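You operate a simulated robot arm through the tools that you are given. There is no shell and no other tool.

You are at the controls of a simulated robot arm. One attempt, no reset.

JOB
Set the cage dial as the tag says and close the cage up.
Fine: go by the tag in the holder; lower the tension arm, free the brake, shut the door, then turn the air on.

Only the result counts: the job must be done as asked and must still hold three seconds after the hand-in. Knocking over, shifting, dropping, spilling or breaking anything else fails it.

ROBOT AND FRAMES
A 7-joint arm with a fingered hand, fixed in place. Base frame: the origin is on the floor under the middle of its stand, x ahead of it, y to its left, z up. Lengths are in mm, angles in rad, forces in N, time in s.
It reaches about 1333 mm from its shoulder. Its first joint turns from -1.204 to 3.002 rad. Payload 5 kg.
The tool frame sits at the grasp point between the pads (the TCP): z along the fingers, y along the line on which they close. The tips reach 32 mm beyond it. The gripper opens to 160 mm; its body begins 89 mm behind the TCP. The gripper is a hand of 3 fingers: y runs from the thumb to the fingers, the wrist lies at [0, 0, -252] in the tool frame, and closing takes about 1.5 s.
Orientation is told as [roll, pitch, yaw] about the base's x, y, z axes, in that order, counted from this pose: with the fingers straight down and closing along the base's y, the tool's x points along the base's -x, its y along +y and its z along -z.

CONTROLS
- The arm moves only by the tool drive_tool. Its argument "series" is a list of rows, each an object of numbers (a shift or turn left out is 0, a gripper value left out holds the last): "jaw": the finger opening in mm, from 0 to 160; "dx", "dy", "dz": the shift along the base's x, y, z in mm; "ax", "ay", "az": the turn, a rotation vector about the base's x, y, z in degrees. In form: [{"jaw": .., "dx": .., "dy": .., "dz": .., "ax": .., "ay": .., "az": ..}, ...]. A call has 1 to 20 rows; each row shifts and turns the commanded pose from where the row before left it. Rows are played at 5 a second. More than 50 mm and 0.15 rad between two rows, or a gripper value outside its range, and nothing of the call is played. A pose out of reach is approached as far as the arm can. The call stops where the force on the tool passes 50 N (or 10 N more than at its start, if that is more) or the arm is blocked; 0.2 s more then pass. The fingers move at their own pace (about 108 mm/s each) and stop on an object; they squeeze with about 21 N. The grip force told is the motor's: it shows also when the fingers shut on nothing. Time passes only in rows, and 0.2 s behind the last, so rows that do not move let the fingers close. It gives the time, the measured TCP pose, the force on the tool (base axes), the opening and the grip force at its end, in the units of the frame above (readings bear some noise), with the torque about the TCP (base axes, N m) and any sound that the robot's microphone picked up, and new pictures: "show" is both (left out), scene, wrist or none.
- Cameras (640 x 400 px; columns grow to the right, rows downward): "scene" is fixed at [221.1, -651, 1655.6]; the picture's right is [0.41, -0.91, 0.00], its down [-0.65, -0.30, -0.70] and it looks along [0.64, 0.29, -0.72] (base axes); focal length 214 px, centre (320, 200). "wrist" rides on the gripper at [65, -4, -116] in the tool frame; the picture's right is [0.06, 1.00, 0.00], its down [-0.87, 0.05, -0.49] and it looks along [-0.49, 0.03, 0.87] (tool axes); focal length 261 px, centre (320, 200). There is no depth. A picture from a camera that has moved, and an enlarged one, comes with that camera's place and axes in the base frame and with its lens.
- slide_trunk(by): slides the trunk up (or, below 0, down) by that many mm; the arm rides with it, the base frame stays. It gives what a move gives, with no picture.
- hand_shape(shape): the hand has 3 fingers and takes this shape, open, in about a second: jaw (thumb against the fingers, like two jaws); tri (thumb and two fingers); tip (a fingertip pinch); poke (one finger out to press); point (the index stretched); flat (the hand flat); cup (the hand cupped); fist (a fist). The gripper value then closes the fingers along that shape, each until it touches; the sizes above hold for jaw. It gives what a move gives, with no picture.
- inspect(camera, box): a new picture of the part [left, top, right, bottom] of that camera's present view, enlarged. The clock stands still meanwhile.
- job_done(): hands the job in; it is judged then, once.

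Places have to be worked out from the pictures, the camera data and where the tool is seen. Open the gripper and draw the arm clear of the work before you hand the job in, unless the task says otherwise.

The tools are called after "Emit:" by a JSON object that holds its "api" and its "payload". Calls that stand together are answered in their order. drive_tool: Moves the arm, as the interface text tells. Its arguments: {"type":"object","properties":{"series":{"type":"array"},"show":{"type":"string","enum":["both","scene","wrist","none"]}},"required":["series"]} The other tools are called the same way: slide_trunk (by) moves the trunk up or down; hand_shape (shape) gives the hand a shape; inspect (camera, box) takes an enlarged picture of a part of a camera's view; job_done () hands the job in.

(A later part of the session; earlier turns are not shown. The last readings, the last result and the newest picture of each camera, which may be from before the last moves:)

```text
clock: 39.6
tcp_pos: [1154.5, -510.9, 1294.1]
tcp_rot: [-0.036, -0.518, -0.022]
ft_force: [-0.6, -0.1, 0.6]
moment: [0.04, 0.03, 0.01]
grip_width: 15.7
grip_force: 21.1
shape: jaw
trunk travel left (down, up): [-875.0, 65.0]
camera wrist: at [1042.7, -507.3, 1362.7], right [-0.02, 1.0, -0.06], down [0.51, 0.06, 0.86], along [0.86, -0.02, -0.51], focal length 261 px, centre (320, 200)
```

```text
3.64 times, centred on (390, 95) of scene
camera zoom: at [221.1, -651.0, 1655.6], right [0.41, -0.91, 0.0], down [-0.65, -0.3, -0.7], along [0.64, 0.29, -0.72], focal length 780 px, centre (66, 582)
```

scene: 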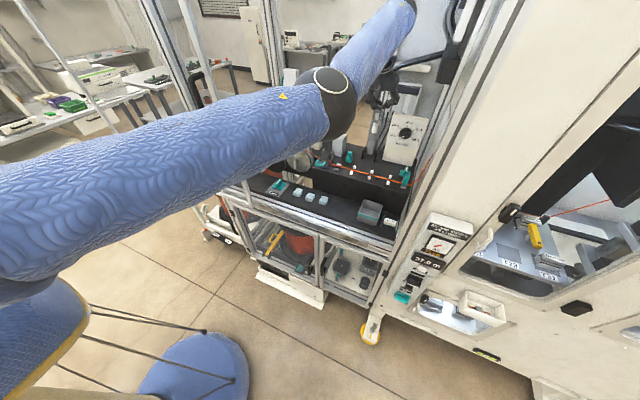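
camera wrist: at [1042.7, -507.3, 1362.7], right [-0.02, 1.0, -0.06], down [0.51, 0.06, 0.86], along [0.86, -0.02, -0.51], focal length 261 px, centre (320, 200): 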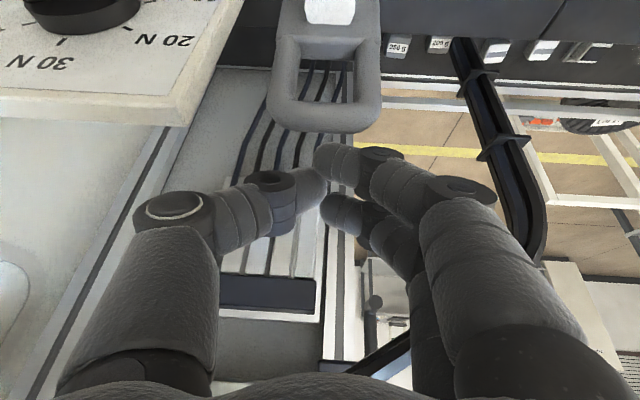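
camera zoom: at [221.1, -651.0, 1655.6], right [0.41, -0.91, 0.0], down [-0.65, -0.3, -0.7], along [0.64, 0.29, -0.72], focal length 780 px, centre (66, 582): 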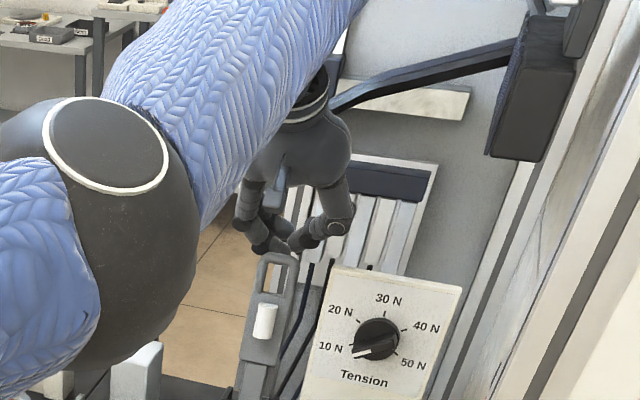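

The fingertips are about 30 mm below the loop's top edge and ~40 mm behind it. I pull straight toward -x in small steps.

Emit:
{"api": "drive_tool", "payload": {"series": [{"dx": -15}, {"dx": -15}, {"dx": -15}, {"dx": -15}, {"dx": -15}]}}

Emit:
{"api": "inspect", "payload": {"camera": "wrist", "box": [200, 40, 440, 240]}}

Emit:
{"api": "inspect", "payload": {"camera": "scene", "box": [340, 40, 440, 150]}}

```text
clock: 40.8
tcp_pos: [1078.9, -508.6, 1295.0]
tcp_rot: [-0.035, -0.517, -0.02]
ft_force: [0.7, -0.1, -0.6]
moment: [0.0, 0.0, 0.01]
grip_width: 15.7
grip_force: 21.1
shape: jaw
trunk travel left (down, up): [-875.0, 65.0]
camera wrist: at [966.6, -506.4, 1363.8], right [-0.02, 1.0, -0.06], down [0.51, 0.06, 0.86], along [0.86, -0.02, -0.51], focal length 261 px, centre (320, 200)
```

scene: 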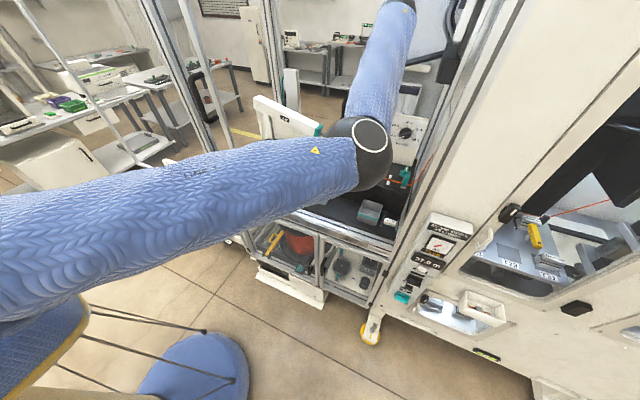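
wrist: 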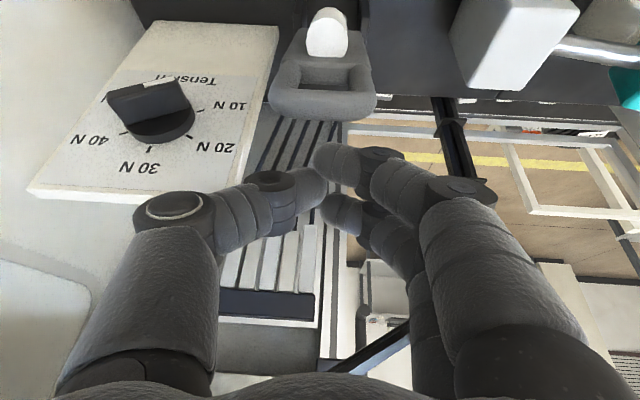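

```text
2.00 times, centred on (320, 140) of wrist
camera zoom: at [966.6, -506.4, 1363.8], right [-0.02, 1.0, -0.06], down [0.51, 0.06, 0.86], along [0.86, -0.02, -0.51], focal length 521 px, centre (320, 320)
```

zoom: 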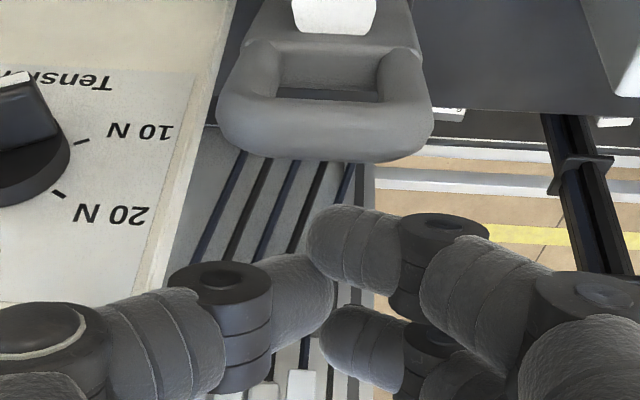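

```text
3.64 times, centred on (390, 95) of scene
camera zoom: at [221.1, -651.0, 1655.6], right [0.41, -0.91, 0.0], down [-0.65, -0.3, -0.7], along [0.64, 0.29, -0.72], focal length 780 px, centre (66, 582)
```

zoom: 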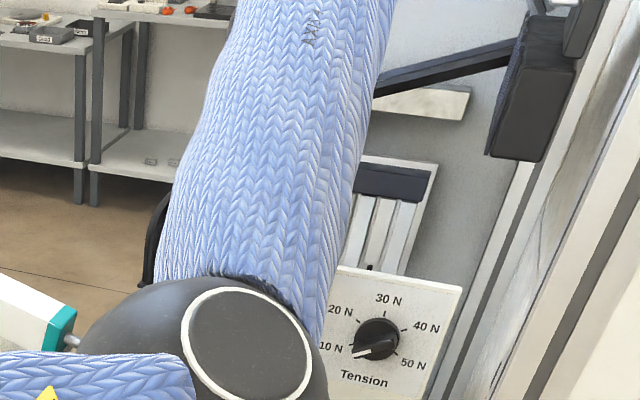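

The arm followed and now leans forward about 14°, staying put by itself. I continue pushing along its arc, forward and slightly down.

Emit:
{"api": "drive_tool", "payload": {"series": [{"dx": -14, "dz": -7}, {"dx": -14, "dz": -7}, {"dx": -14, "dz": -7}, {"dx": -13, "dz": -7}, {"dx": -13, "dz": -14}, {"dx": -14, "dz": -15}]}}

Emit:
{"api": "inspect", "payload": {"camera": "wrist", "box": [200, 40, 440, 240]}}

```text
clock: 42.2
tcp_pos: [997.1, -509.0, 1239.9]
tcp_rot: [-0.033, -0.519, -0.021]
ft_force: [0.2, -0.3, -0.3]
moment: [0.03, -0.03, 0.02]
grip_width: 15.7
grip_force: 20.7
shape: jaw
trunk travel left (down, up): [-875.0, 65.0]
camera wrist: at [885.2, -506.2, 1308.0], right [-0.02, 1.0, -0.06], down [0.51, 0.06, 0.86], along [0.86, -0.02, -0.51], focal length 261 px, centre (320, 200)
```

scene: 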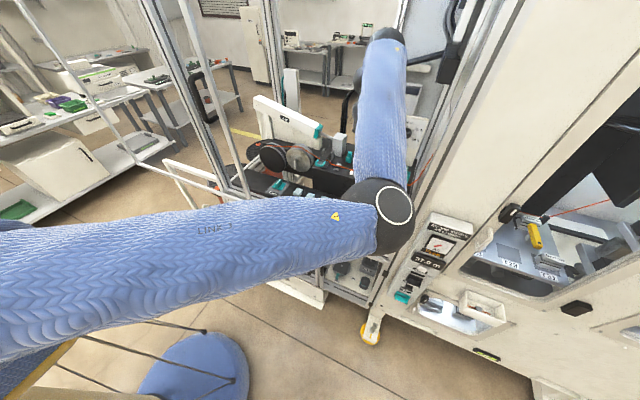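
wrist: 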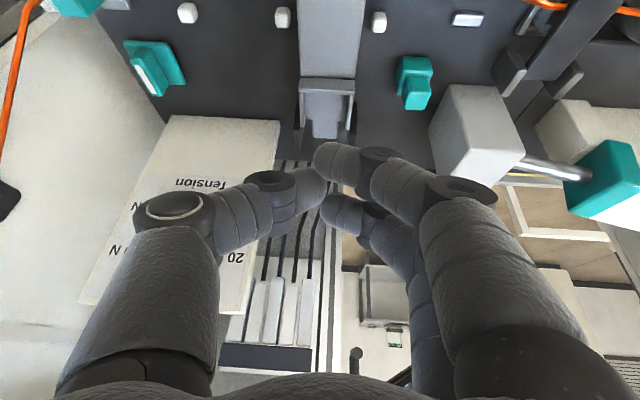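

```text
2.00 times, centred on (320, 140) of wrist
camera zoom: at [885.2, -506.2, 1308.0], right [-0.02, 1.0, -0.06], down [0.51, 0.06, 0.86], along [0.86, -0.02, -0.51], focal length 521 px, centre (320, 320)
```

zoom: 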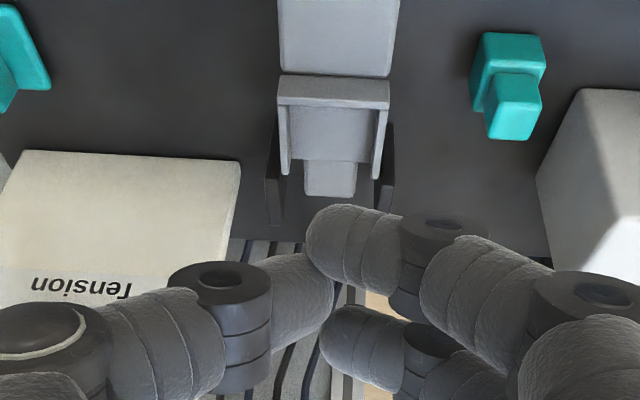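

The arm has already gone down past my fingers and appears to lie forward over the deck. I lift the hand and back off to see it properly.

Emit:
{"api": "drive_tool", "payload": {"series": [{"dz": 30}, {"dz": 30, "dx": -20}, {"dz": 20, "dx": -40, "ay": 5}, {"dx": -45, "ay": 5}, {"dx": -45, "ay": 5}, {"dx": -45}]}}

Emit:
{"api": "inspect", "payload": {"camera": "wrist", "box": [200, 0, 440, 150]}}

Emit:
{"api": "inspect", "payload": {"camera": "scene", "box": [310, 110, 430, 200]}}

```text
clock: 43.6
tcp_pos: [797.2, -512.3, 1324.2]
tcp_rot: [-0.041, -0.26, -0.019]
ft_force: [-0.7, 0.8, 0.1]
moment: [0.0, -0.05, 0.0]
grip_width: 15.6
grip_force: 20.7
shape: jaw
trunk travel left (down, up): [-875.0, 65.0]
camera wrist: at [706.8, -509.0, 1418.5], right [-0.03, 1.0, -0.05], down [0.72, 0.06, 0.69], along [0.7, -0.02, -0.72], focal length 261 px, centre (320, 200)
```

scene: 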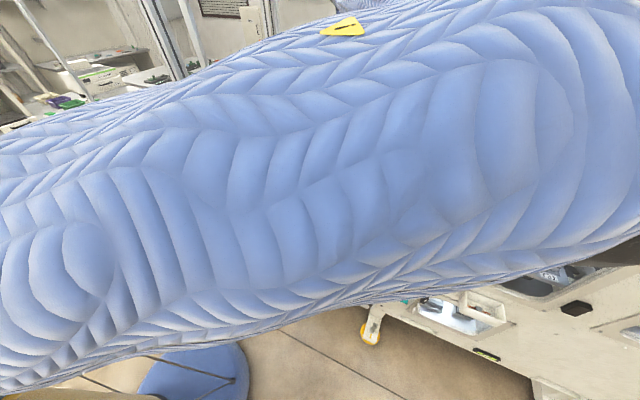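
wrist: 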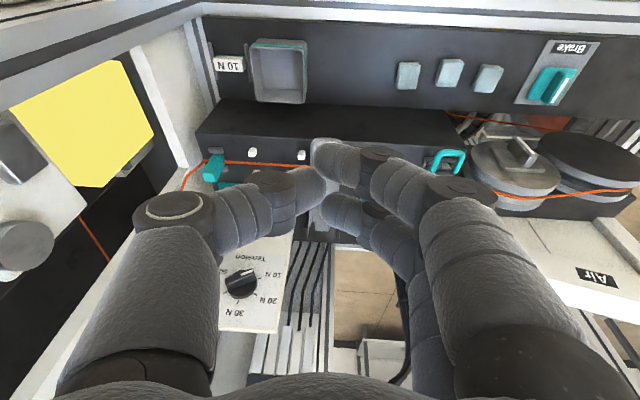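

```text
2.67 times, centred on (320, 75) of wrist
camera zoom: at [706.8, -509.0, 1418.5], right [-0.03, 1.0, -0.05], down [0.72, 0.06, 0.69], along [0.7, -0.02, -0.72], focal length 695 px, centre (320, 533)
```

zoom: 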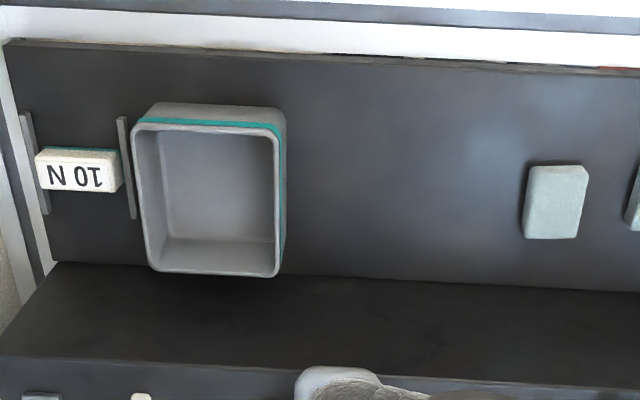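

```text
4.44 times, centred on (370, 155) of scene
camera zoom: at [221.1, -651.0, 1655.6], right [0.41, -0.91, 0.0], down [-0.65, -0.3, -0.7], along [0.64, 0.29, -0.72], focal length 953 px, centre (98, 400)
```

zoom: 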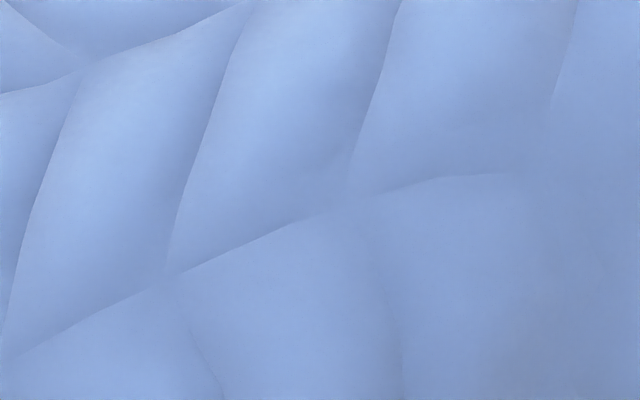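

I open the fingers to clear the view of the lowered arm, then zoom on it and on the brake.

Emit:
{"api": "drive_tool", "payload": {"series": [{"jaw": 160}, {}, {}, {}], "show": "wrist"}}

Emit:
{"api": "inspect", "payload": {"camera": "wrist", "box": [220, 120, 420, 260]}}

Emit:
{"api": "inspect", "payload": {"camera": "wrist", "box": [480, 20, 640, 120]}}

```text
clock: 44.6
tcp_pos: [799.9, -511.9, 1322.2]
tcp_rot: [-0.04, -0.257, -0.019]
ft_force: [-0.1, -0.3, 0.2]
moment: [-0.02, 0.02, 0.03]
grip_width: 159.7
grip_force: 0.1
shape: jaw
trunk travel left (down, up): [-875.0, 65.0]
camera wrist: at [709.8, -508.9, 1417.4], right [-0.03, 1.0, -0.05], down [0.72, 0.06, 0.69], along [0.7, -0.02, -0.72], focal length 261 px, centre (320, 200)
```

wrist: 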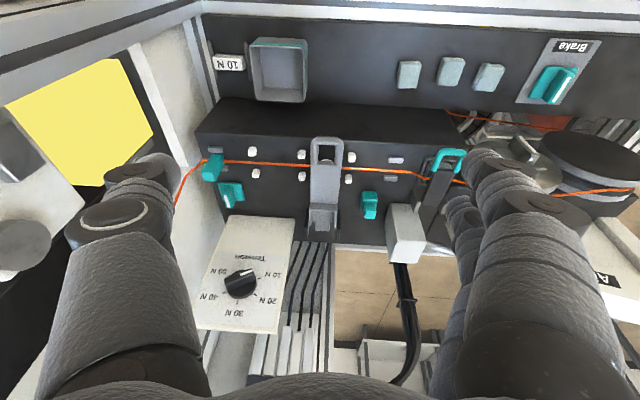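

```text
2.86 times, centred on (320, 190) of wrist
camera zoom: at [709.8, -508.9, 1417.4], right [-0.03, 1.0, -0.05], down [0.72, 0.06, 0.69], along [0.7, -0.02, -0.72], focal length 745 px, centre (320, 229)
```

zoom: 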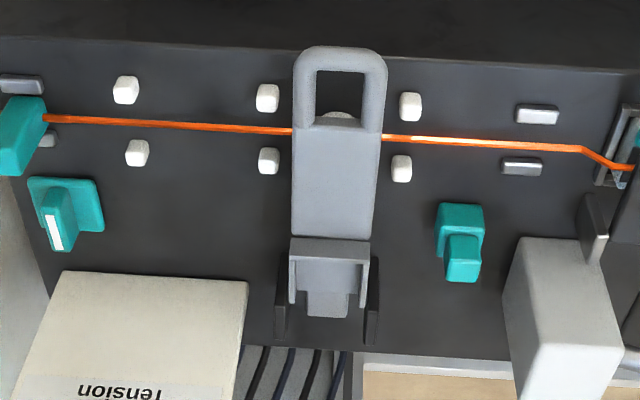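

```text
4.00 times, centred on (560, 70) of wrist
camera zoom: at [709.8, -508.9, 1417.4], right [-0.03, 1.0, -0.05], down [0.72, 0.06, 0.69], along [0.7, -0.02, -0.72], focal length 1043 px, centre (-640, 720)
```

zoom: 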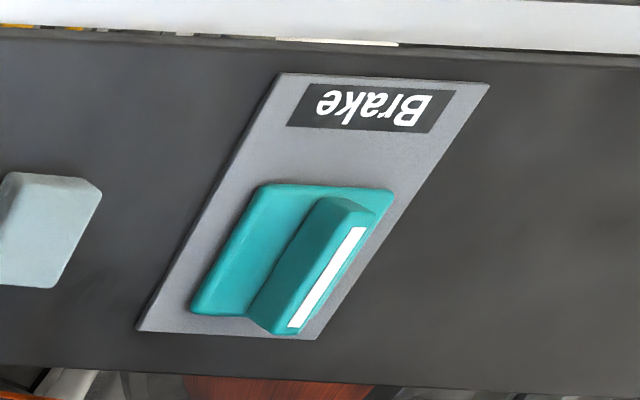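

The tension arm now lies across the wire with its roller down. The brake paddle's ridge is triangulated at about (865, -135, 965), leaning to its +y side. I switch the hand to the poke shape for pushing it and move over to look closer.

Emit:
{"api": "hand_shape", "payload": {"shape": "poke"}}

Emit:
{"api": "drive_tool", "payload": {"series": [{"dy": 45}, {"dy": 45}, {"dy": 45}, {"dy": 45}, {"dy": 45}]}}

```text
clock: 45.5
tcp_pos: [800.9, -511.9, 1322.2]
tcp_rot: [-0.04, -0.257, -0.019]
ft_force: [1.0, -0.1, 0.4]
moment: [0.0, 0.0, -0.02]
grip_width: 0.0
grip_force: 0.0
shape: poke
trunk travel left (down, up): [-875.0, 65.0]
```

```text
clock: 46.7
tcp_pos: [804.1, -279.1, 1320.2]
tcp_rot: [-0.043, -0.256, -0.02]
ft_force: [-0.1, 0.6, 0.4]
moment: [-0.05, 0.05, -0.02]
grip_width: 0.0
grip_force: 0.0
shape: poke
trunk travel left (down, up): [-875.0, 65.0]
camera wrist: at [714.7, -277.5, 1415.5], right [-0.03, 1.0, -0.06], down [0.72, 0.06, 0.69], along [0.69, -0.02, -0.72], focal length 261 px, centre (320, 200)
```

scene: 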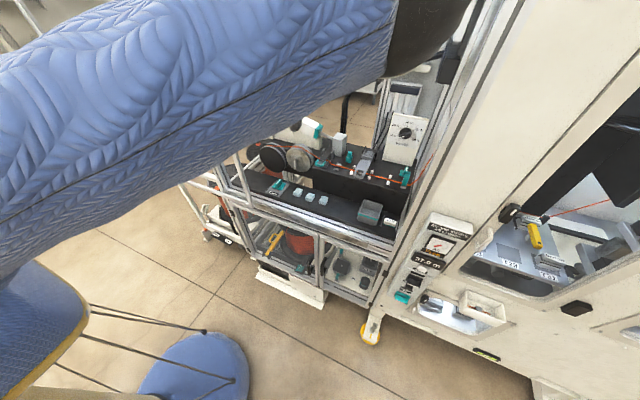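
wrist: 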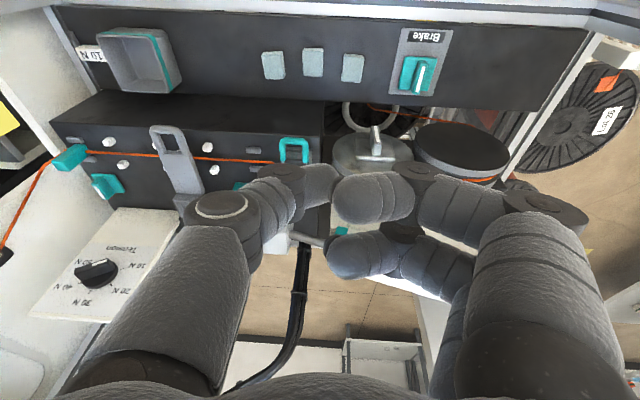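

The poke shape looks like a bent cluster, so I'll go back to the jaw shape whose geometry I know. First a closer look at the brake from here.

Emit:
{"api": "inspect", "payload": {"camera": "wrist", "box": [360, 20, 480, 110]}}

Emit:
{"api": "inspect", "payload": {"camera": "scene", "box": [330, 120, 420, 185]}}

Emit:
{"api": "hand_shape", "payload": {"shape": "jaw"}}

```text
4.44 times, centred on (420, 65) of wrist
camera zoom: at [714.7, -277.5, 1415.5], right [-0.03, 1.0, -0.06], down [0.72, 0.06, 0.69], along [0.69, -0.02, -0.72], focal length 1158 px, centre (-124, 800)
```

zoom: 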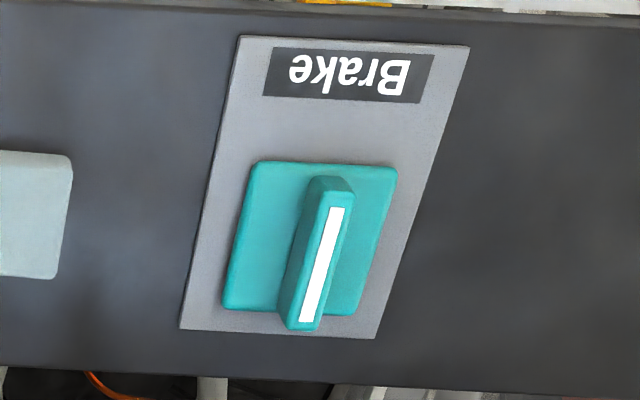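

```text
6.15 times, centred on (375, 152) of scene
camera zoom: at [221.1, -651.0, 1655.6], right [0.41, -0.91, 0.0], down [-0.65, -0.3, -0.7], along [0.64, 0.29, -0.72], focal length 1320 px, centre (-18, 492)
```

zoom: 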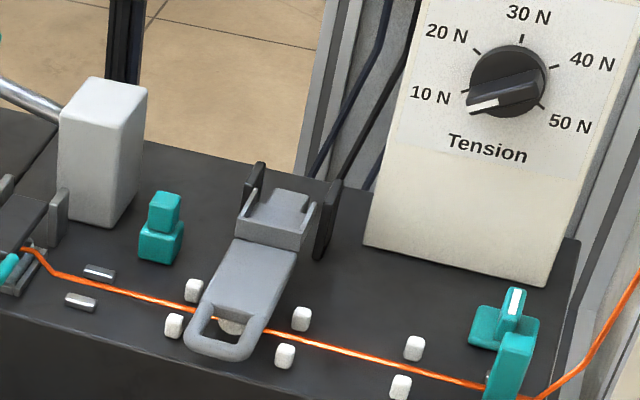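

```text
clock: 47.6
tcp_pos: [804.3, -281.8, 1319.8]
tcp_rot: [-0.04, -0.257, -0.019]
ft_force: [0.2, -0.5, 0.1]
moment: [0.04, -0.02, 0.0]
grip_width: 159.7
grip_force: 0.0
shape: jaw
trunk travel left (down, up): [-875.0, 65.0]
```

The dial and tension arm look right. The brake's ridge seems upright and centred on its square base, so I need a closer view to tell how it works; I move lower and nearer with the fingers open out of the view.

Emit:
{"api": "drive_tool", "payload": {"series": [{"dy": 20, "dz": -45}, {"dy": 20, "dz": -45}, {"dy": 20, "dz": -40}, {"dz": -30, "dx": -20}]}}

Emit:
{"api": "inspect", "payload": {"camera": "wrist", "box": [340, 0, 500, 110]}}

```text
clock: 48.6
tcp_pos: [782.8, -224.0, 1159.2]
tcp_rot: [-0.039, -0.257, -0.019]
ft_force: [0.1, -0.3, 0.6]
moment: [-0.01, 0.01, 0.04]
grip_width: 160.0
grip_force: 0.1
shape: jaw
trunk travel left (down, up): [-875.0, 65.0]
camera wrist: at [691.9, -222.0, 1255.5], right [-0.03, 1.0, -0.05], down [0.72, 0.06, 0.69], along [0.7, -0.02, -0.72], focal length 261 px, centre (320, 200)
```

scene: 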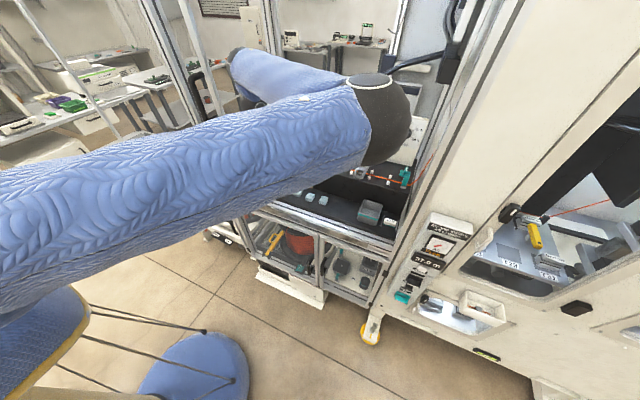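
wrist: 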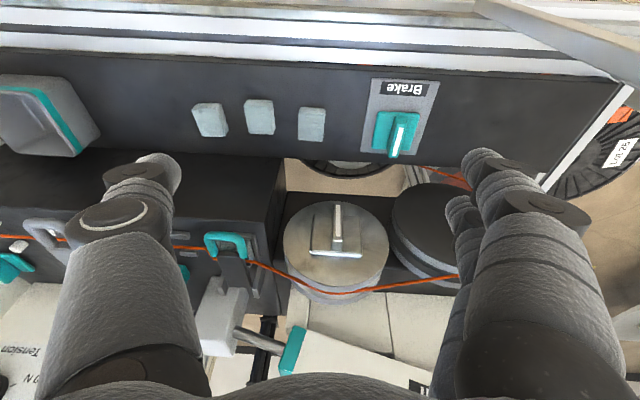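

```text
3.64 times, centred on (420, 55) of wrist
camera zoom: at [691.9, -222.0, 1255.5], right [-0.03, 1.0, -0.05], down [0.72, 0.06, 0.69], along [0.7, -0.02, -0.72], focal length 948 px, centre (-44, 727)
```

zoom: 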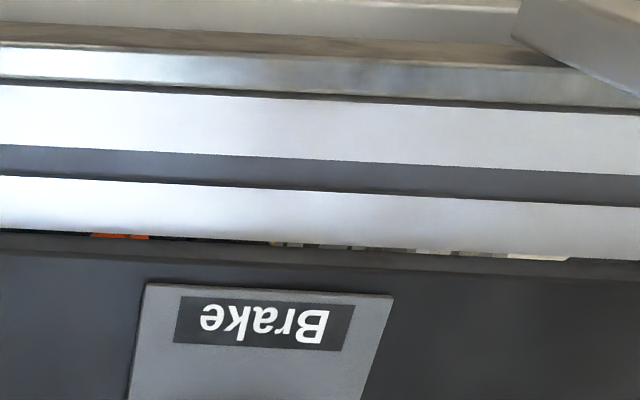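

I zoom onto the brake itself from this nearer viewpoint.

Emit:
{"api": "inspect", "payload": {"camera": "wrist", "box": [350, 70, 450, 170]}}

```text
4.00 times, centred on (400, 120) of wrist
camera zoom: at [691.9, -222.0, 1255.5], right [-0.03, 1.0, -0.05], down [0.72, 0.06, 0.69], along [0.7, -0.02, -0.72], focal length 1043 px, centre (0, 520)
```

zoom: 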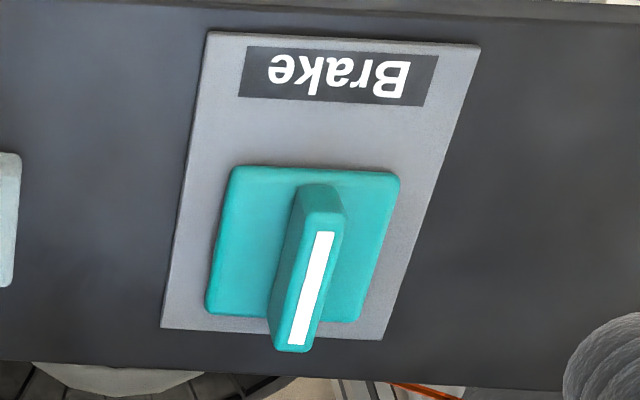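

The ridge top triangulates to (865, -135.5, 966) from three views; it is upright, centred, and runs along x toward its "Brake" label, so it is likely a quarter-turn switch. I bring the hand above it with the fingers opened 50 mm along y.

Emit:
{"api": "drive_tool", "payload": {"series": [{"dx": 25, "dy": 30, "dz": -30, "jaw": 50, "ax": 2.2}, {"dx": 25, "dy": 30, "dz": -30}, {"dx": 24, "dy": 28, "dz": -30}, {}]}}

Emit:
{"api": "inspect", "payload": {"camera": "wrist", "box": [220, 60, 420, 260]}}

```text
clock: 49.6
tcp_pos: [856.0, -135.4, 1068.0]
tcp_rot: [0.001, -0.257, -0.028]
ft_force: [-0.4, 0.0, 0.5]
moment: [0.05, -0.01, 0.01]
grip_width: 50.3
grip_force: 0.0
shape: jaw
trunk travel left (down, up): [-875.0, 65.0]
camera wrist: at [766.3, -137.4, 1162.9], right [-0.03, 1.0, -0.02], down [0.72, 0.03, 0.7], along [0.7, 0.01, -0.72], focal length 261 px, centre (320, 200)
```

scene: 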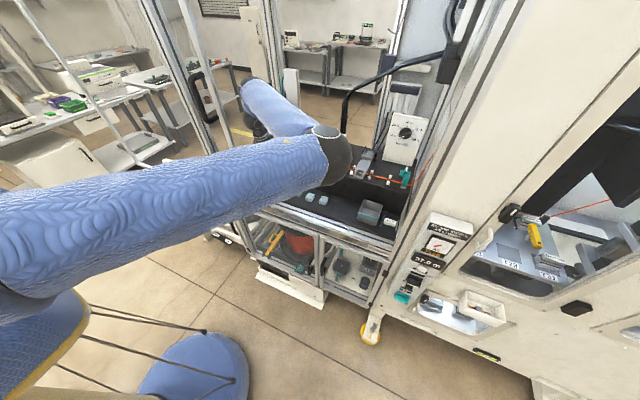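
wrist: 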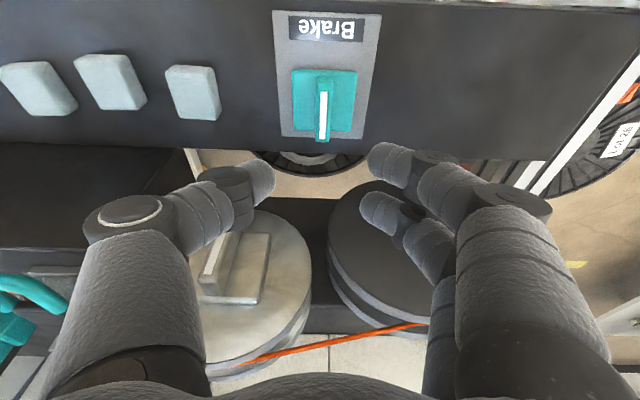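

```text
2.00 times, centred on (320, 160) of wrist
camera zoom: at [766.3, -137.4, 1162.9], right [-0.03, 1.0, -0.02], down [0.72, 0.03, 0.7], along [0.7, 0.01, -0.72], focal length 521 px, centre (320, 280)
```

zoom: 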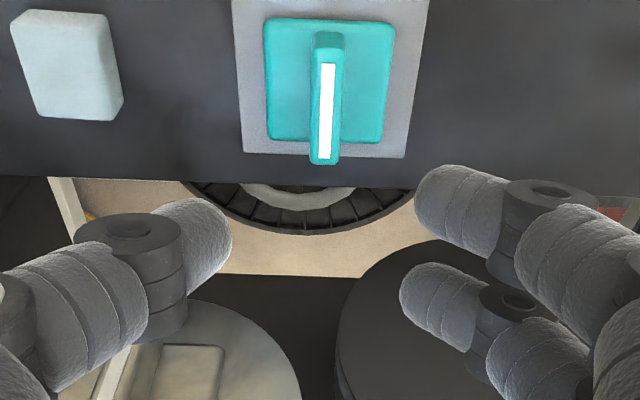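

The ridge is upright and exactly centred on its base, so it should turn about the vertical. It is centred between my fingers; I descend around it.

Emit:
{"api": "drive_tool", "payload": {"series": [{"dz": -30, "dy": 1}, {"dz": -28}, {"dz": -12}, {"dz": -12}, {}], "show": "wrist"}}

Emit:
{"api": "inspect", "payload": {"camera": "wrist", "box": [220, 60, 420, 260]}}

```text
clock: 50.8
tcp_pos: [858.4, -136.2, 985.3]
tcp_rot: [-0.002, -0.254, -0.029]
ft_force: [0.0, -0.5, 0.4]
moment: [-0.01, 0.01, 0.02]
grip_width: 50.1
grip_force: 0.0
shape: jaw
trunk travel left (down, up): [-875.0, 65.0]
camera wrist: at [767.7, -137.2, 1081.2], right [-0.03, 1.0, -0.02], down [0.72, 0.03, 0.7], along [0.7, 0.01, -0.72], focal length 261 px, centre (320, 200)
```

wrist: 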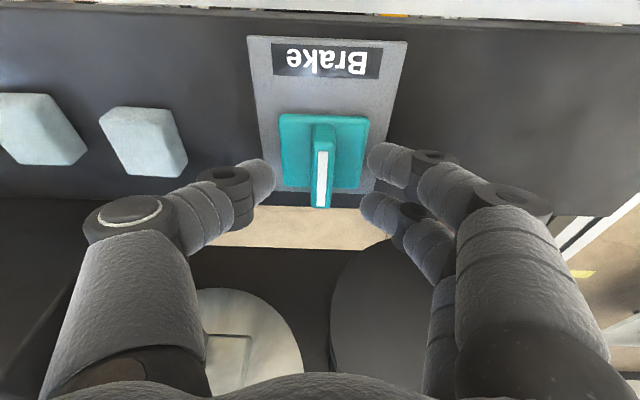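

```text
2.00 times, centred on (320, 160) of wrist
camera zoom: at [767.7, -137.2, 1081.2], right [-0.03, 1.0, -0.02], down [0.72, 0.03, 0.7], along [0.7, 0.01, -0.72], focal length 521 px, centre (320, 280)
```

zoom: 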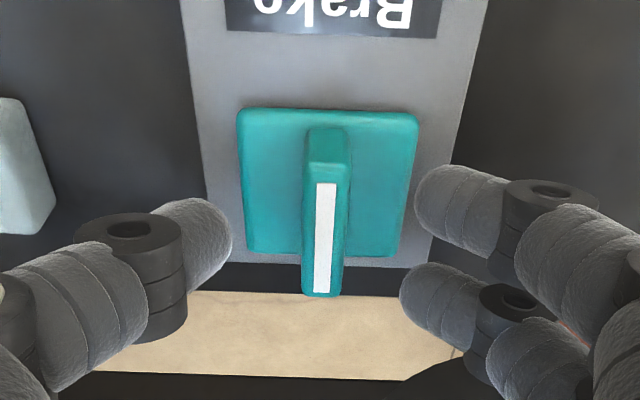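

The thumb is level with the ridge centre and the two fingers are at its two halves. I close on it.

Emit:
{"api": "drive_tool", "payload": {"series": [{"jaw": 30}, {"jaw": 5}, {}, {}, {}], "show": "wrist"}}

Emit:
{"api": "inspect", "payload": {"camera": "wrist", "box": [220, 60, 420, 260]}}

```text
clock: 52.0
tcp_pos: [857.7, -136.8, 985.8]
tcp_rot: [0.001, -0.257, -0.029]
ft_force: [0.2, 2.6, 1.5]
moment: [0.07, -0.03, 0.0]
grip_width: 6.3
grip_force: 0.1
shape: jaw
trunk travel left (down, up): [-875.0, 65.0]
camera wrist: at [767.9, -137.0, 1081.3], right [-0.03, 1.0, -0.02], down [0.72, 0.03, 0.7], along [0.7, 0.01, -0.72], focal length 261 px, centre (320, 200)
```

wrist: 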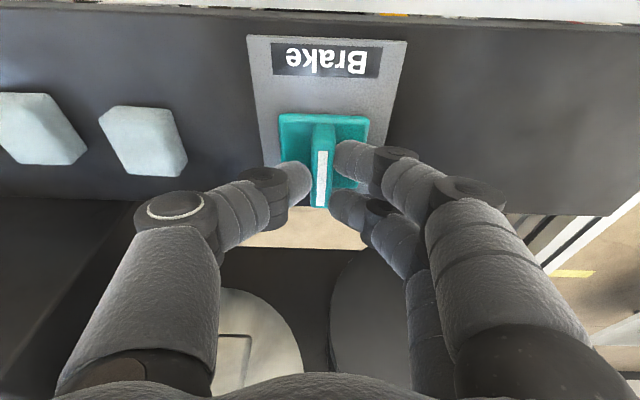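

```text
2.00 times, centred on (320, 160) of wrist
camera zoom: at [767.9, -137.0, 1081.3], right [-0.03, 1.0, -0.02], down [0.72, 0.03, 0.7], along [0.7, 0.01, -0.72], focal length 521 px, centre (320, 280)
```

zoom: 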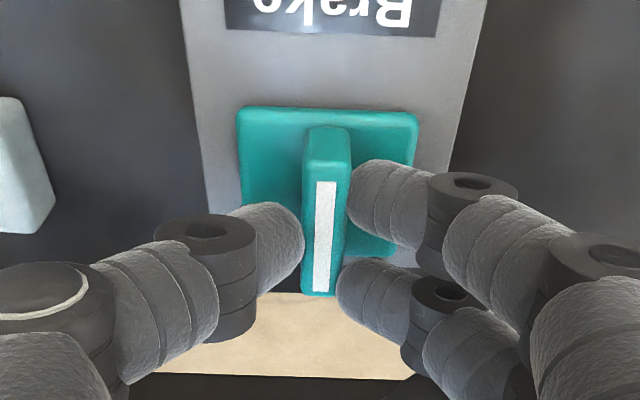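

The fingers are at the ridge but the command of 5 mm leaves no squeeze; I close fully to get a firm hold.

Emit:
{"api": "drive_tool", "payload": {"series": [{"jaw": 0}, {}, {}], "show": "none"}}

```text
clock: 52.8
tcp_pos: [858.4, -136.1, 985.5]
tcp_rot: [-0.001, -0.255, -0.027]
ft_force: [0.5, 2.6, -1.7]
moment: [0.09, -0.03, 0.03]
grip_width: 6.6
grip_force: 20.7
shape: jaw
trunk travel left (down, up): [-875.0, 65.0]
```

The ridge is held firmly (21 N). I try turning it gently counter-clockwise from above by 16°, keeping the fingertips on its axis.

Emit:
{"api": "drive_tool", "payload": {"series": [{"az": 4, "dy": -0.5}, {"az": 4, "dy": -0.5}, {"az": 4, "dy": -0.5}, {"az": 4, "dy": -0.5}], "show": "wrist"}}

Emit:
{"api": "inspect", "payload": {"camera": "wrist", "box": [220, 60, 420, 260]}}

```text
clock: 53.8
tcp_pos: [858.0, -138.0, 985.4]
tcp_rot: [0.0, -0.257, 0.253]
ft_force: [5.2, -0.2, 4.4]
moment: [0.18, -0.11, -0.54]
grip_width: 6.7
grip_force: 20.7
shape: jaw
trunk travel left (down, up): [-875.0, 65.0]
camera wrist: at [771.7, -164.0, 1081.2], right [-0.31, 0.95, -0.02], down [0.68, 0.23, 0.7], along [0.67, 0.2, -0.72], focal length 261 px, centre (320, 200)
```

wrist: 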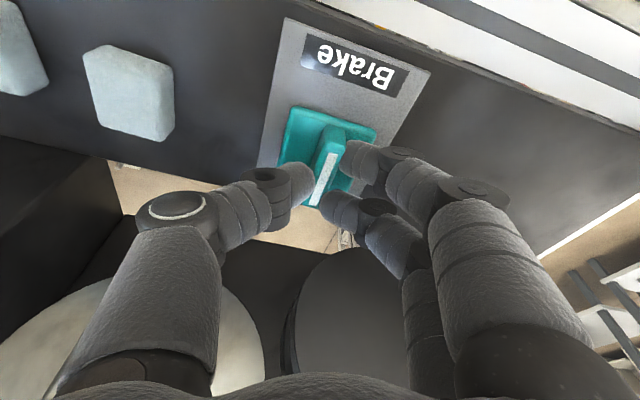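

```text
2.00 times, centred on (320, 160) of wrist
camera zoom: at [771.7, -164.0, 1081.2], right [-0.31, 0.95, -0.02], down [0.68, 0.23, 0.7], along [0.67, 0.2, -0.72], focal length 521 px, centre (320, 280)
```

zoom: 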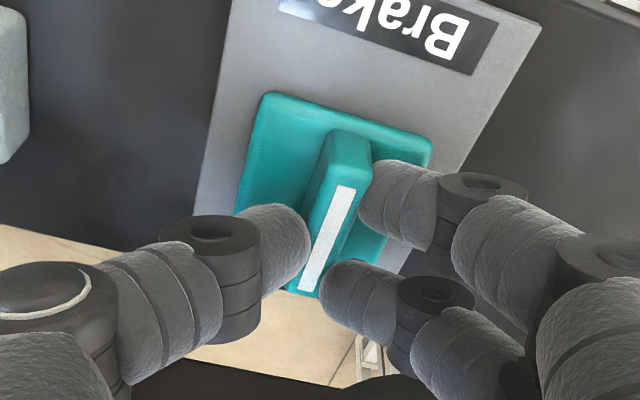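

The ridge stayed aligned with its plate and resisted with about 0.54 N·m. I turn back and test the other direction.

Emit:
{"api": "drive_tool", "payload": {"series": [{"az": -5.3, "dy": 0.65}, {"az": -5.3, "dy": 0.65}, {"az": -5.4, "dy": 0.7}, {"az": -5, "dy": 0.6}, {"az": -5, "dy": 0.6}, {"az": -5, "dy": 0.6}], "show": "wrist"}}

Emit:
{"api": "inspect", "payload": {"camera": "wrist", "box": [220, 60, 420, 260]}}

```text
clock: 55.2
tcp_pos: [858.4, -135.3, 985.5]
tcp_rot: [-0.002, -0.253, -0.291]
ft_force: [1.7, -3.2, 3.7]
moment: [-0.05, -0.12, -0.05]
grip_width: 6.7
grip_force: 21.7
shape: jaw
trunk travel left (down, up): [-875.0, 65.0]
camera wrist: at [770.4, -111.2, 1081.2], right [0.23, 0.97, -0.02], down [0.7, -0.15, 0.7], along [0.67, -0.17, -0.72], focal length 261 px, centre (320, 200)
```

wrist: 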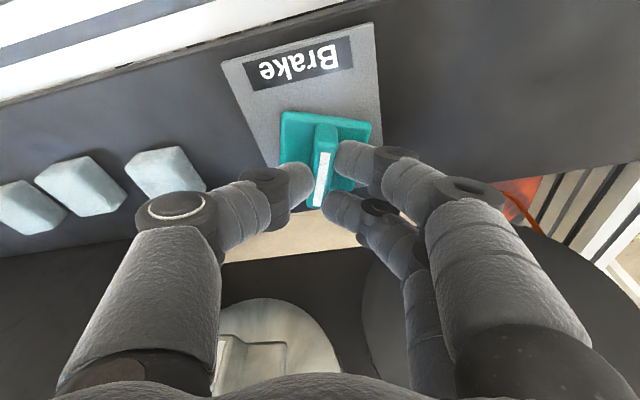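

```text
2.00 times, centred on (320, 160) of wrist
camera zoom: at [770.4, -111.2, 1081.2], right [0.23, 0.97, -0.02], down [0.7, -0.15, 0.7], along [0.67, -0.17, -0.72], focal length 521 px, centre (320, 280)
```

zoom: 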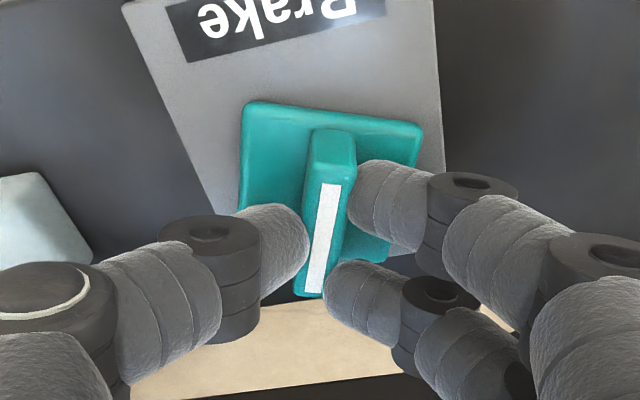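

It turns clockwise: the teal base and ridge are now rotated about 25° relative to the plate. I continue clockwise in small steps, keeping the fingertips on the axis.

Emit:
{"api": "drive_tool", "payload": {"series": [{"az": -6, "dx": 0.5, "dy": 0.8}, {"az": -6, "dx": 0.5, "dy": 0.8}, {"az": -6, "dx": 0.5, "dy": 0.8}, {"az": -6, "dx": 0.5, "dy": 0.8}], "show": "wrist"}}

Emit:
{"api": "inspect", "payload": {"camera": "wrist", "box": [220, 60, 420, 260]}}

```text
clock: 56.2
tcp_pos: [859.3, -131.1, 987.2]
tcp_rot: [-0.001, -0.257, -0.712]
ft_force: [-2.6, -8.0, -0.3]
moment: [-0.22, -0.03, -0.02]
grip_width: 6.4
grip_force: 21.0
shape: jaw
trunk travel left (down, up): [-875.0, 65.0]
camera wrist: at [789.1, -73.9, 1081.5], right [0.61, 0.79, -0.02], down [0.58, -0.43, 0.7], along [0.55, -0.43, -0.72], focal length 261 px, centre (320, 200)
```

wrist: 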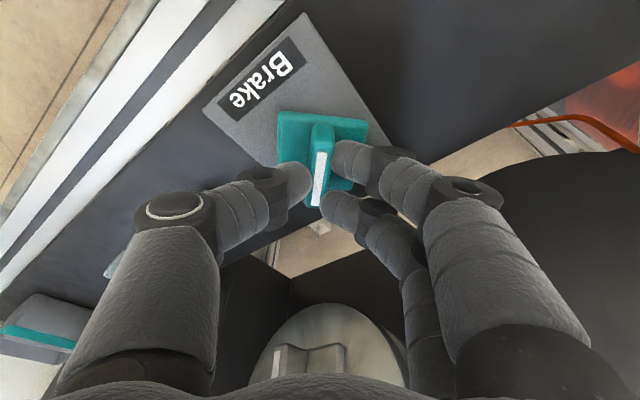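

```text
2.00 times, centred on (320, 160) of wrist
camera zoom: at [789.1, -73.9, 1081.5], right [0.61, 0.79, -0.02], down [0.58, -0.43, 0.7], along [0.55, -0.43, -0.72], focal length 521 px, centre (320, 280)
```

zoom: 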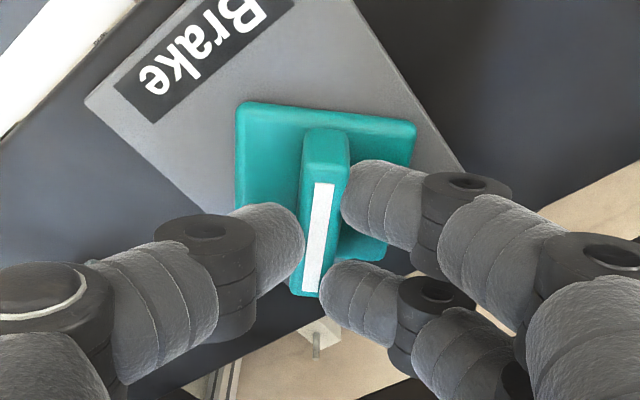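

The switch follows the hand and is about half way (≈ -47°). I continue with the clockwise turn, watching the clearance to the reels behind.

Emit:
{"api": "drive_tool", "payload": {"series": [{"az": -6, "dx": 0.7, "dy": 0}, {"az": -6, "dx": 0.7, "dy": 0.2}, {"az": -6, "dx": 0.8, "dy": 0.2}, {"az": -6, "dx": 0.8, "dy": 0.2}]}}

Emit:
{"api": "inspect", "payload": {"camera": "wrist", "box": [220, 60, 420, 260]}}

Emit:
{"api": "inspect", "payload": {"camera": "scene", "box": [220, 120, 340, 210]}}

```text
clock: 57.2
tcp_pos: [861.8, -130.5, 985.8]
tcp_rot: [-0.001, -0.256, -1.13]
ft_force: [-5.5, -11.6, 2.1]
moment: [-0.32, 0.06, 0.0]
grip_width: 6.1
grip_force: 20.6
shape: jaw
trunk travel left (down, up): [-875.0, 65.0]
camera wrist: at [820.9, -48.3, 1081.9], right [0.88, 0.48, -0.02], down [0.36, -0.63, 0.69], along [0.32, -0.62, -0.72], focal length 261 px, centre (320, 200)
```

scene: 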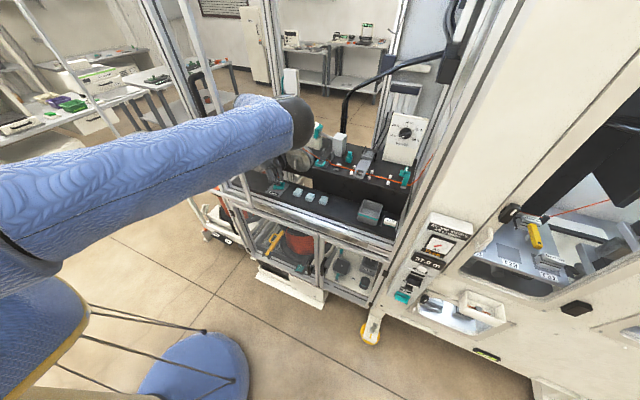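
wrist: 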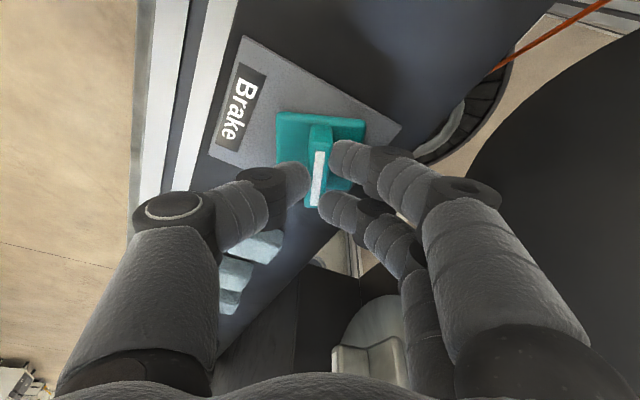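

```text
2.00 times, centred on (320, 160) of wrist
camera zoom: at [820.9, -48.3, 1081.9], right [0.88, 0.48, -0.02], down [0.36, -0.63, 0.69], along [0.32, -0.62, -0.72], focal length 521 px, centre (320, 280)
```

zoom: 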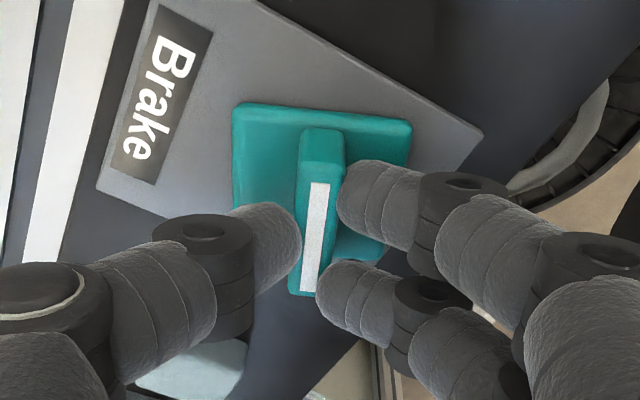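

```text
4.44 times, centred on (280, 165) of scene
camera zoom: at [221.1, -651.0, 1655.6], right [0.41, -0.91, 0.0], down [-0.65, -0.3, -0.7], along [0.64, 0.29, -0.72], focal length 953 px, centre (498, 356)
```

zoom: 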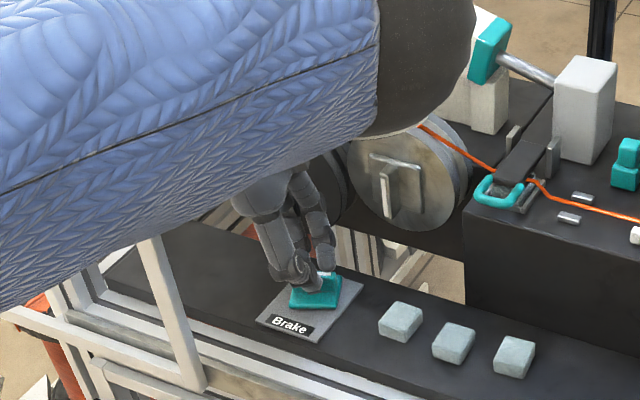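

The ridge is at roughly -70° relative to its start, and the hand is clear of the reels. I continue another ~20° and trim the position to ease the sideways load.

Emit:
{"api": "drive_tool", "payload": {"series": [{"az": -6, "dx": 0.5, "dy": -1.5}, {"az": -6, "dx": 0.5, "dy": -1}, {"az": -6, "dx": 0.3, "dy": -0.5}]}}

Emit:
{"api": "inspect", "payload": {"camera": "wrist", "box": [220, 60, 420, 260]}}

Emit:
{"api": "inspect", "payload": {"camera": "scene", "box": [250, 160, 310, 205]}}

```text
clock: 58.0
tcp_pos: [862.4, -131.1, 986.3]
tcp_rot: [0.001, -0.256, -1.443]
ft_force: [-5.4, -1.2, 3.4]
moment: [-0.11, 0.07, -0.02]
grip_width: 6.3
grip_force: 20.9
shape: jaw
trunk travel left (down, up): [-875.0, 65.0]
camera wrist: at [849.4, -39.5, 1081.8], right [0.98, 0.19, -0.02], down [0.15, -0.7, 0.7], along [0.12, -0.69, -0.72], focal length 261 px, centre (320, 200)
```

scene: 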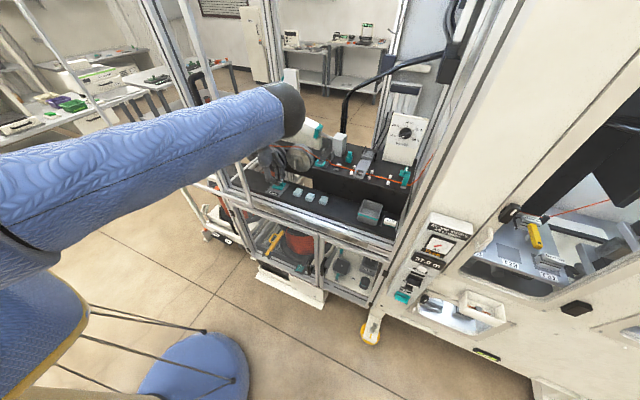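
wrist: 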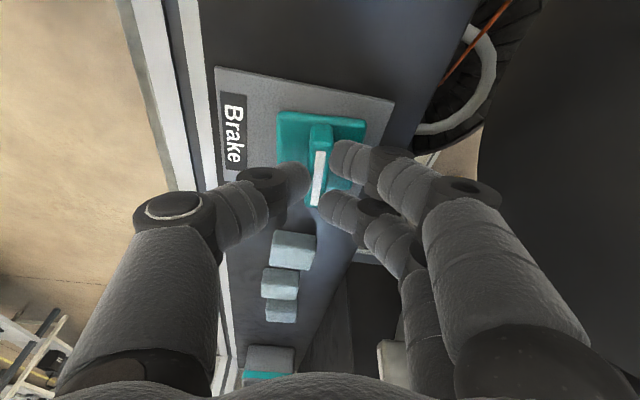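

```text
2.00 times, centred on (320, 160) of wrist
camera zoom: at [849.4, -39.5, 1081.8], right [0.98, 0.19, -0.02], down [0.15, -0.7, 0.7], along [0.12, -0.69, -0.72], focal length 521 px, centre (320, 280)
```

zoom: 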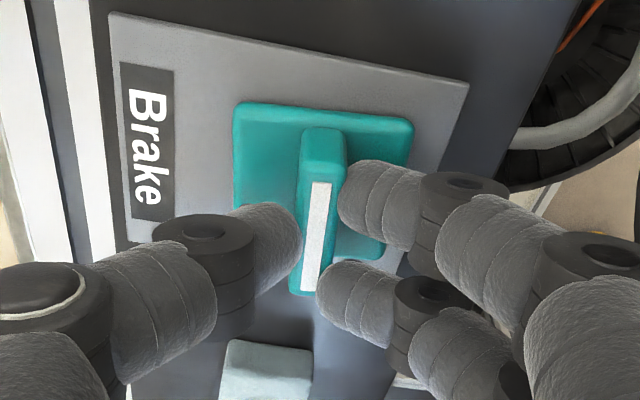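

```text
8.89 times, centred on (280, 182) of scene
camera zoom: at [221.1, -651.0, 1655.6], right [0.41, -0.91, 0.0], down [-0.65, -0.3, -0.7], along [0.64, 0.29, -0.72], focal length 1906 px, centre (676, 356)
```

zoom: 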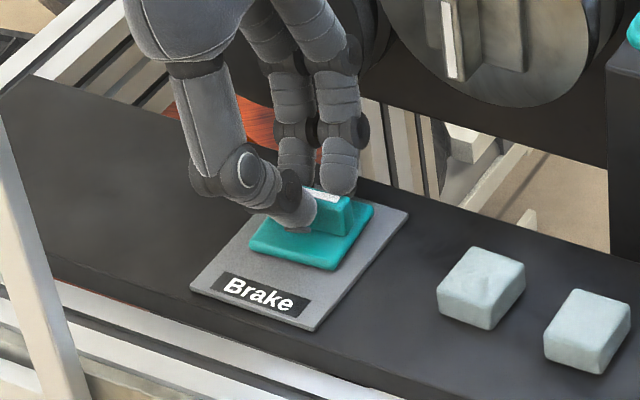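

The switch is within about 5° of a quarter turn. I turn another 8° to bring it home, checking for a stop.

Emit:
{"api": "drive_tool", "payload": {"series": [{"az": -4, "dx": 0.2, "dy": 0}, {"az": -4, "dx": 0.2, "dy": 0}, {}], "show": "wrist"}}

Emit:
{"api": "inspect", "payload": {"camera": "wrist", "box": [220, 60, 420, 260]}}

```text
clock: 58.8
tcp_pos: [863.0, -130.6, 987.5]
tcp_rot: [0.0, -0.255, -1.583]
ft_force: [-5.5, 2.4, 3.3]
moment: [-0.03, 0.13, 0.09]
grip_width: 6.1
grip_force: 21.0
shape: jaw
trunk travel left (down, up): [-875.0, 65.0]
camera wrist: at [862.8, -38.6, 1081.9], right [1.0, 0.05, -0.02], down [0.05, -0.72, 0.7], along [0.02, -0.7, -0.72], focal length 261 px, centre (320, 200)
```

wrist: 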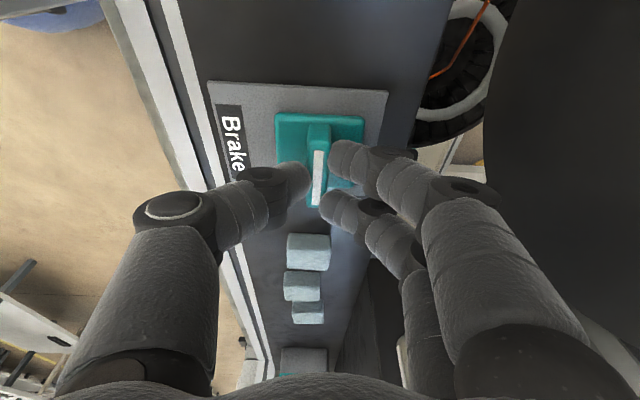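

```text
2.00 times, centred on (320, 160) of wrist
camera zoom: at [862.8, -38.6, 1081.9], right [1.0, 0.05, -0.02], down [0.05, -0.72, 0.7], along [0.02, -0.7, -0.72], focal length 521 px, centre (320, 280)
```

zoom: 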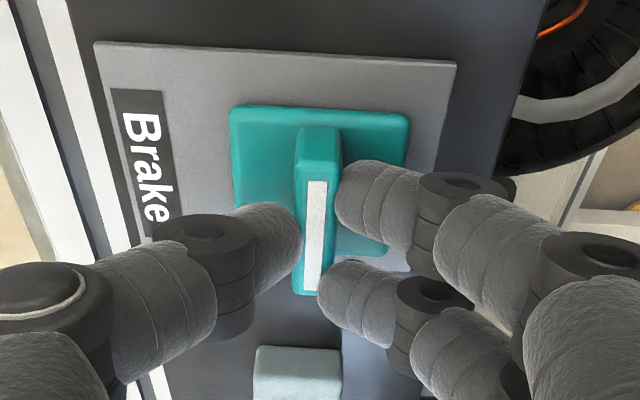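

The switch is now at a quarter turn. I press a little further to see whether this is the stop.

Emit:
{"api": "drive_tool", "payload": {"series": [{"az": -4}, {"az": -4}, {}], "show": "wrist"}}

Emit:
{"api": "inspect", "payload": {"camera": "wrist", "box": [220, 60, 420, 260]}}

```text
clock: 59.6
tcp_pos: [865.1, -132.8, 986.4]
tcp_rot: [0.0, -0.255, -1.721]
ft_force: [0.1, 4.1, 7.7]
moment: [-0.18, -0.06, 0.35]
grip_width: 6.7
grip_force: 21.2
shape: jaw
trunk travel left (down, up): [-875.0, 65.0]
camera wrist: at [876.1, -39.8, 1082.1], right [1.0, -0.09, -0.02], down [-0.05, -0.72, 0.7], along [-0.08, -0.69, -0.72], focal length 261 px, centre (320, 200)
```

wrist: 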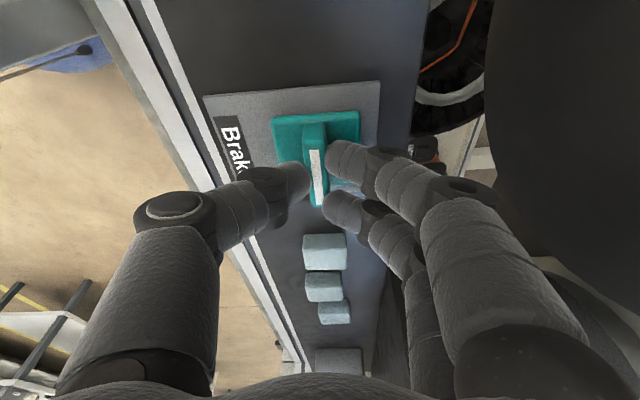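

```text
2.00 times, centred on (320, 160) of wrist
camera zoom: at [876.1, -39.8, 1082.1], right [1.0, -0.09, -0.02], down [-0.05, -0.72, 0.7], along [-0.08, -0.69, -0.72], focal length 521 px, centre (320, 280)
```

zoom: 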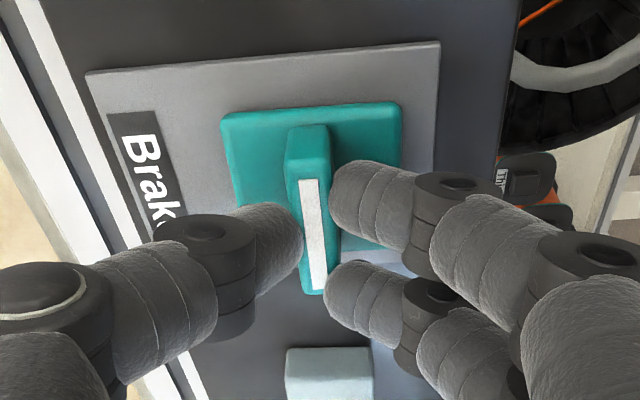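

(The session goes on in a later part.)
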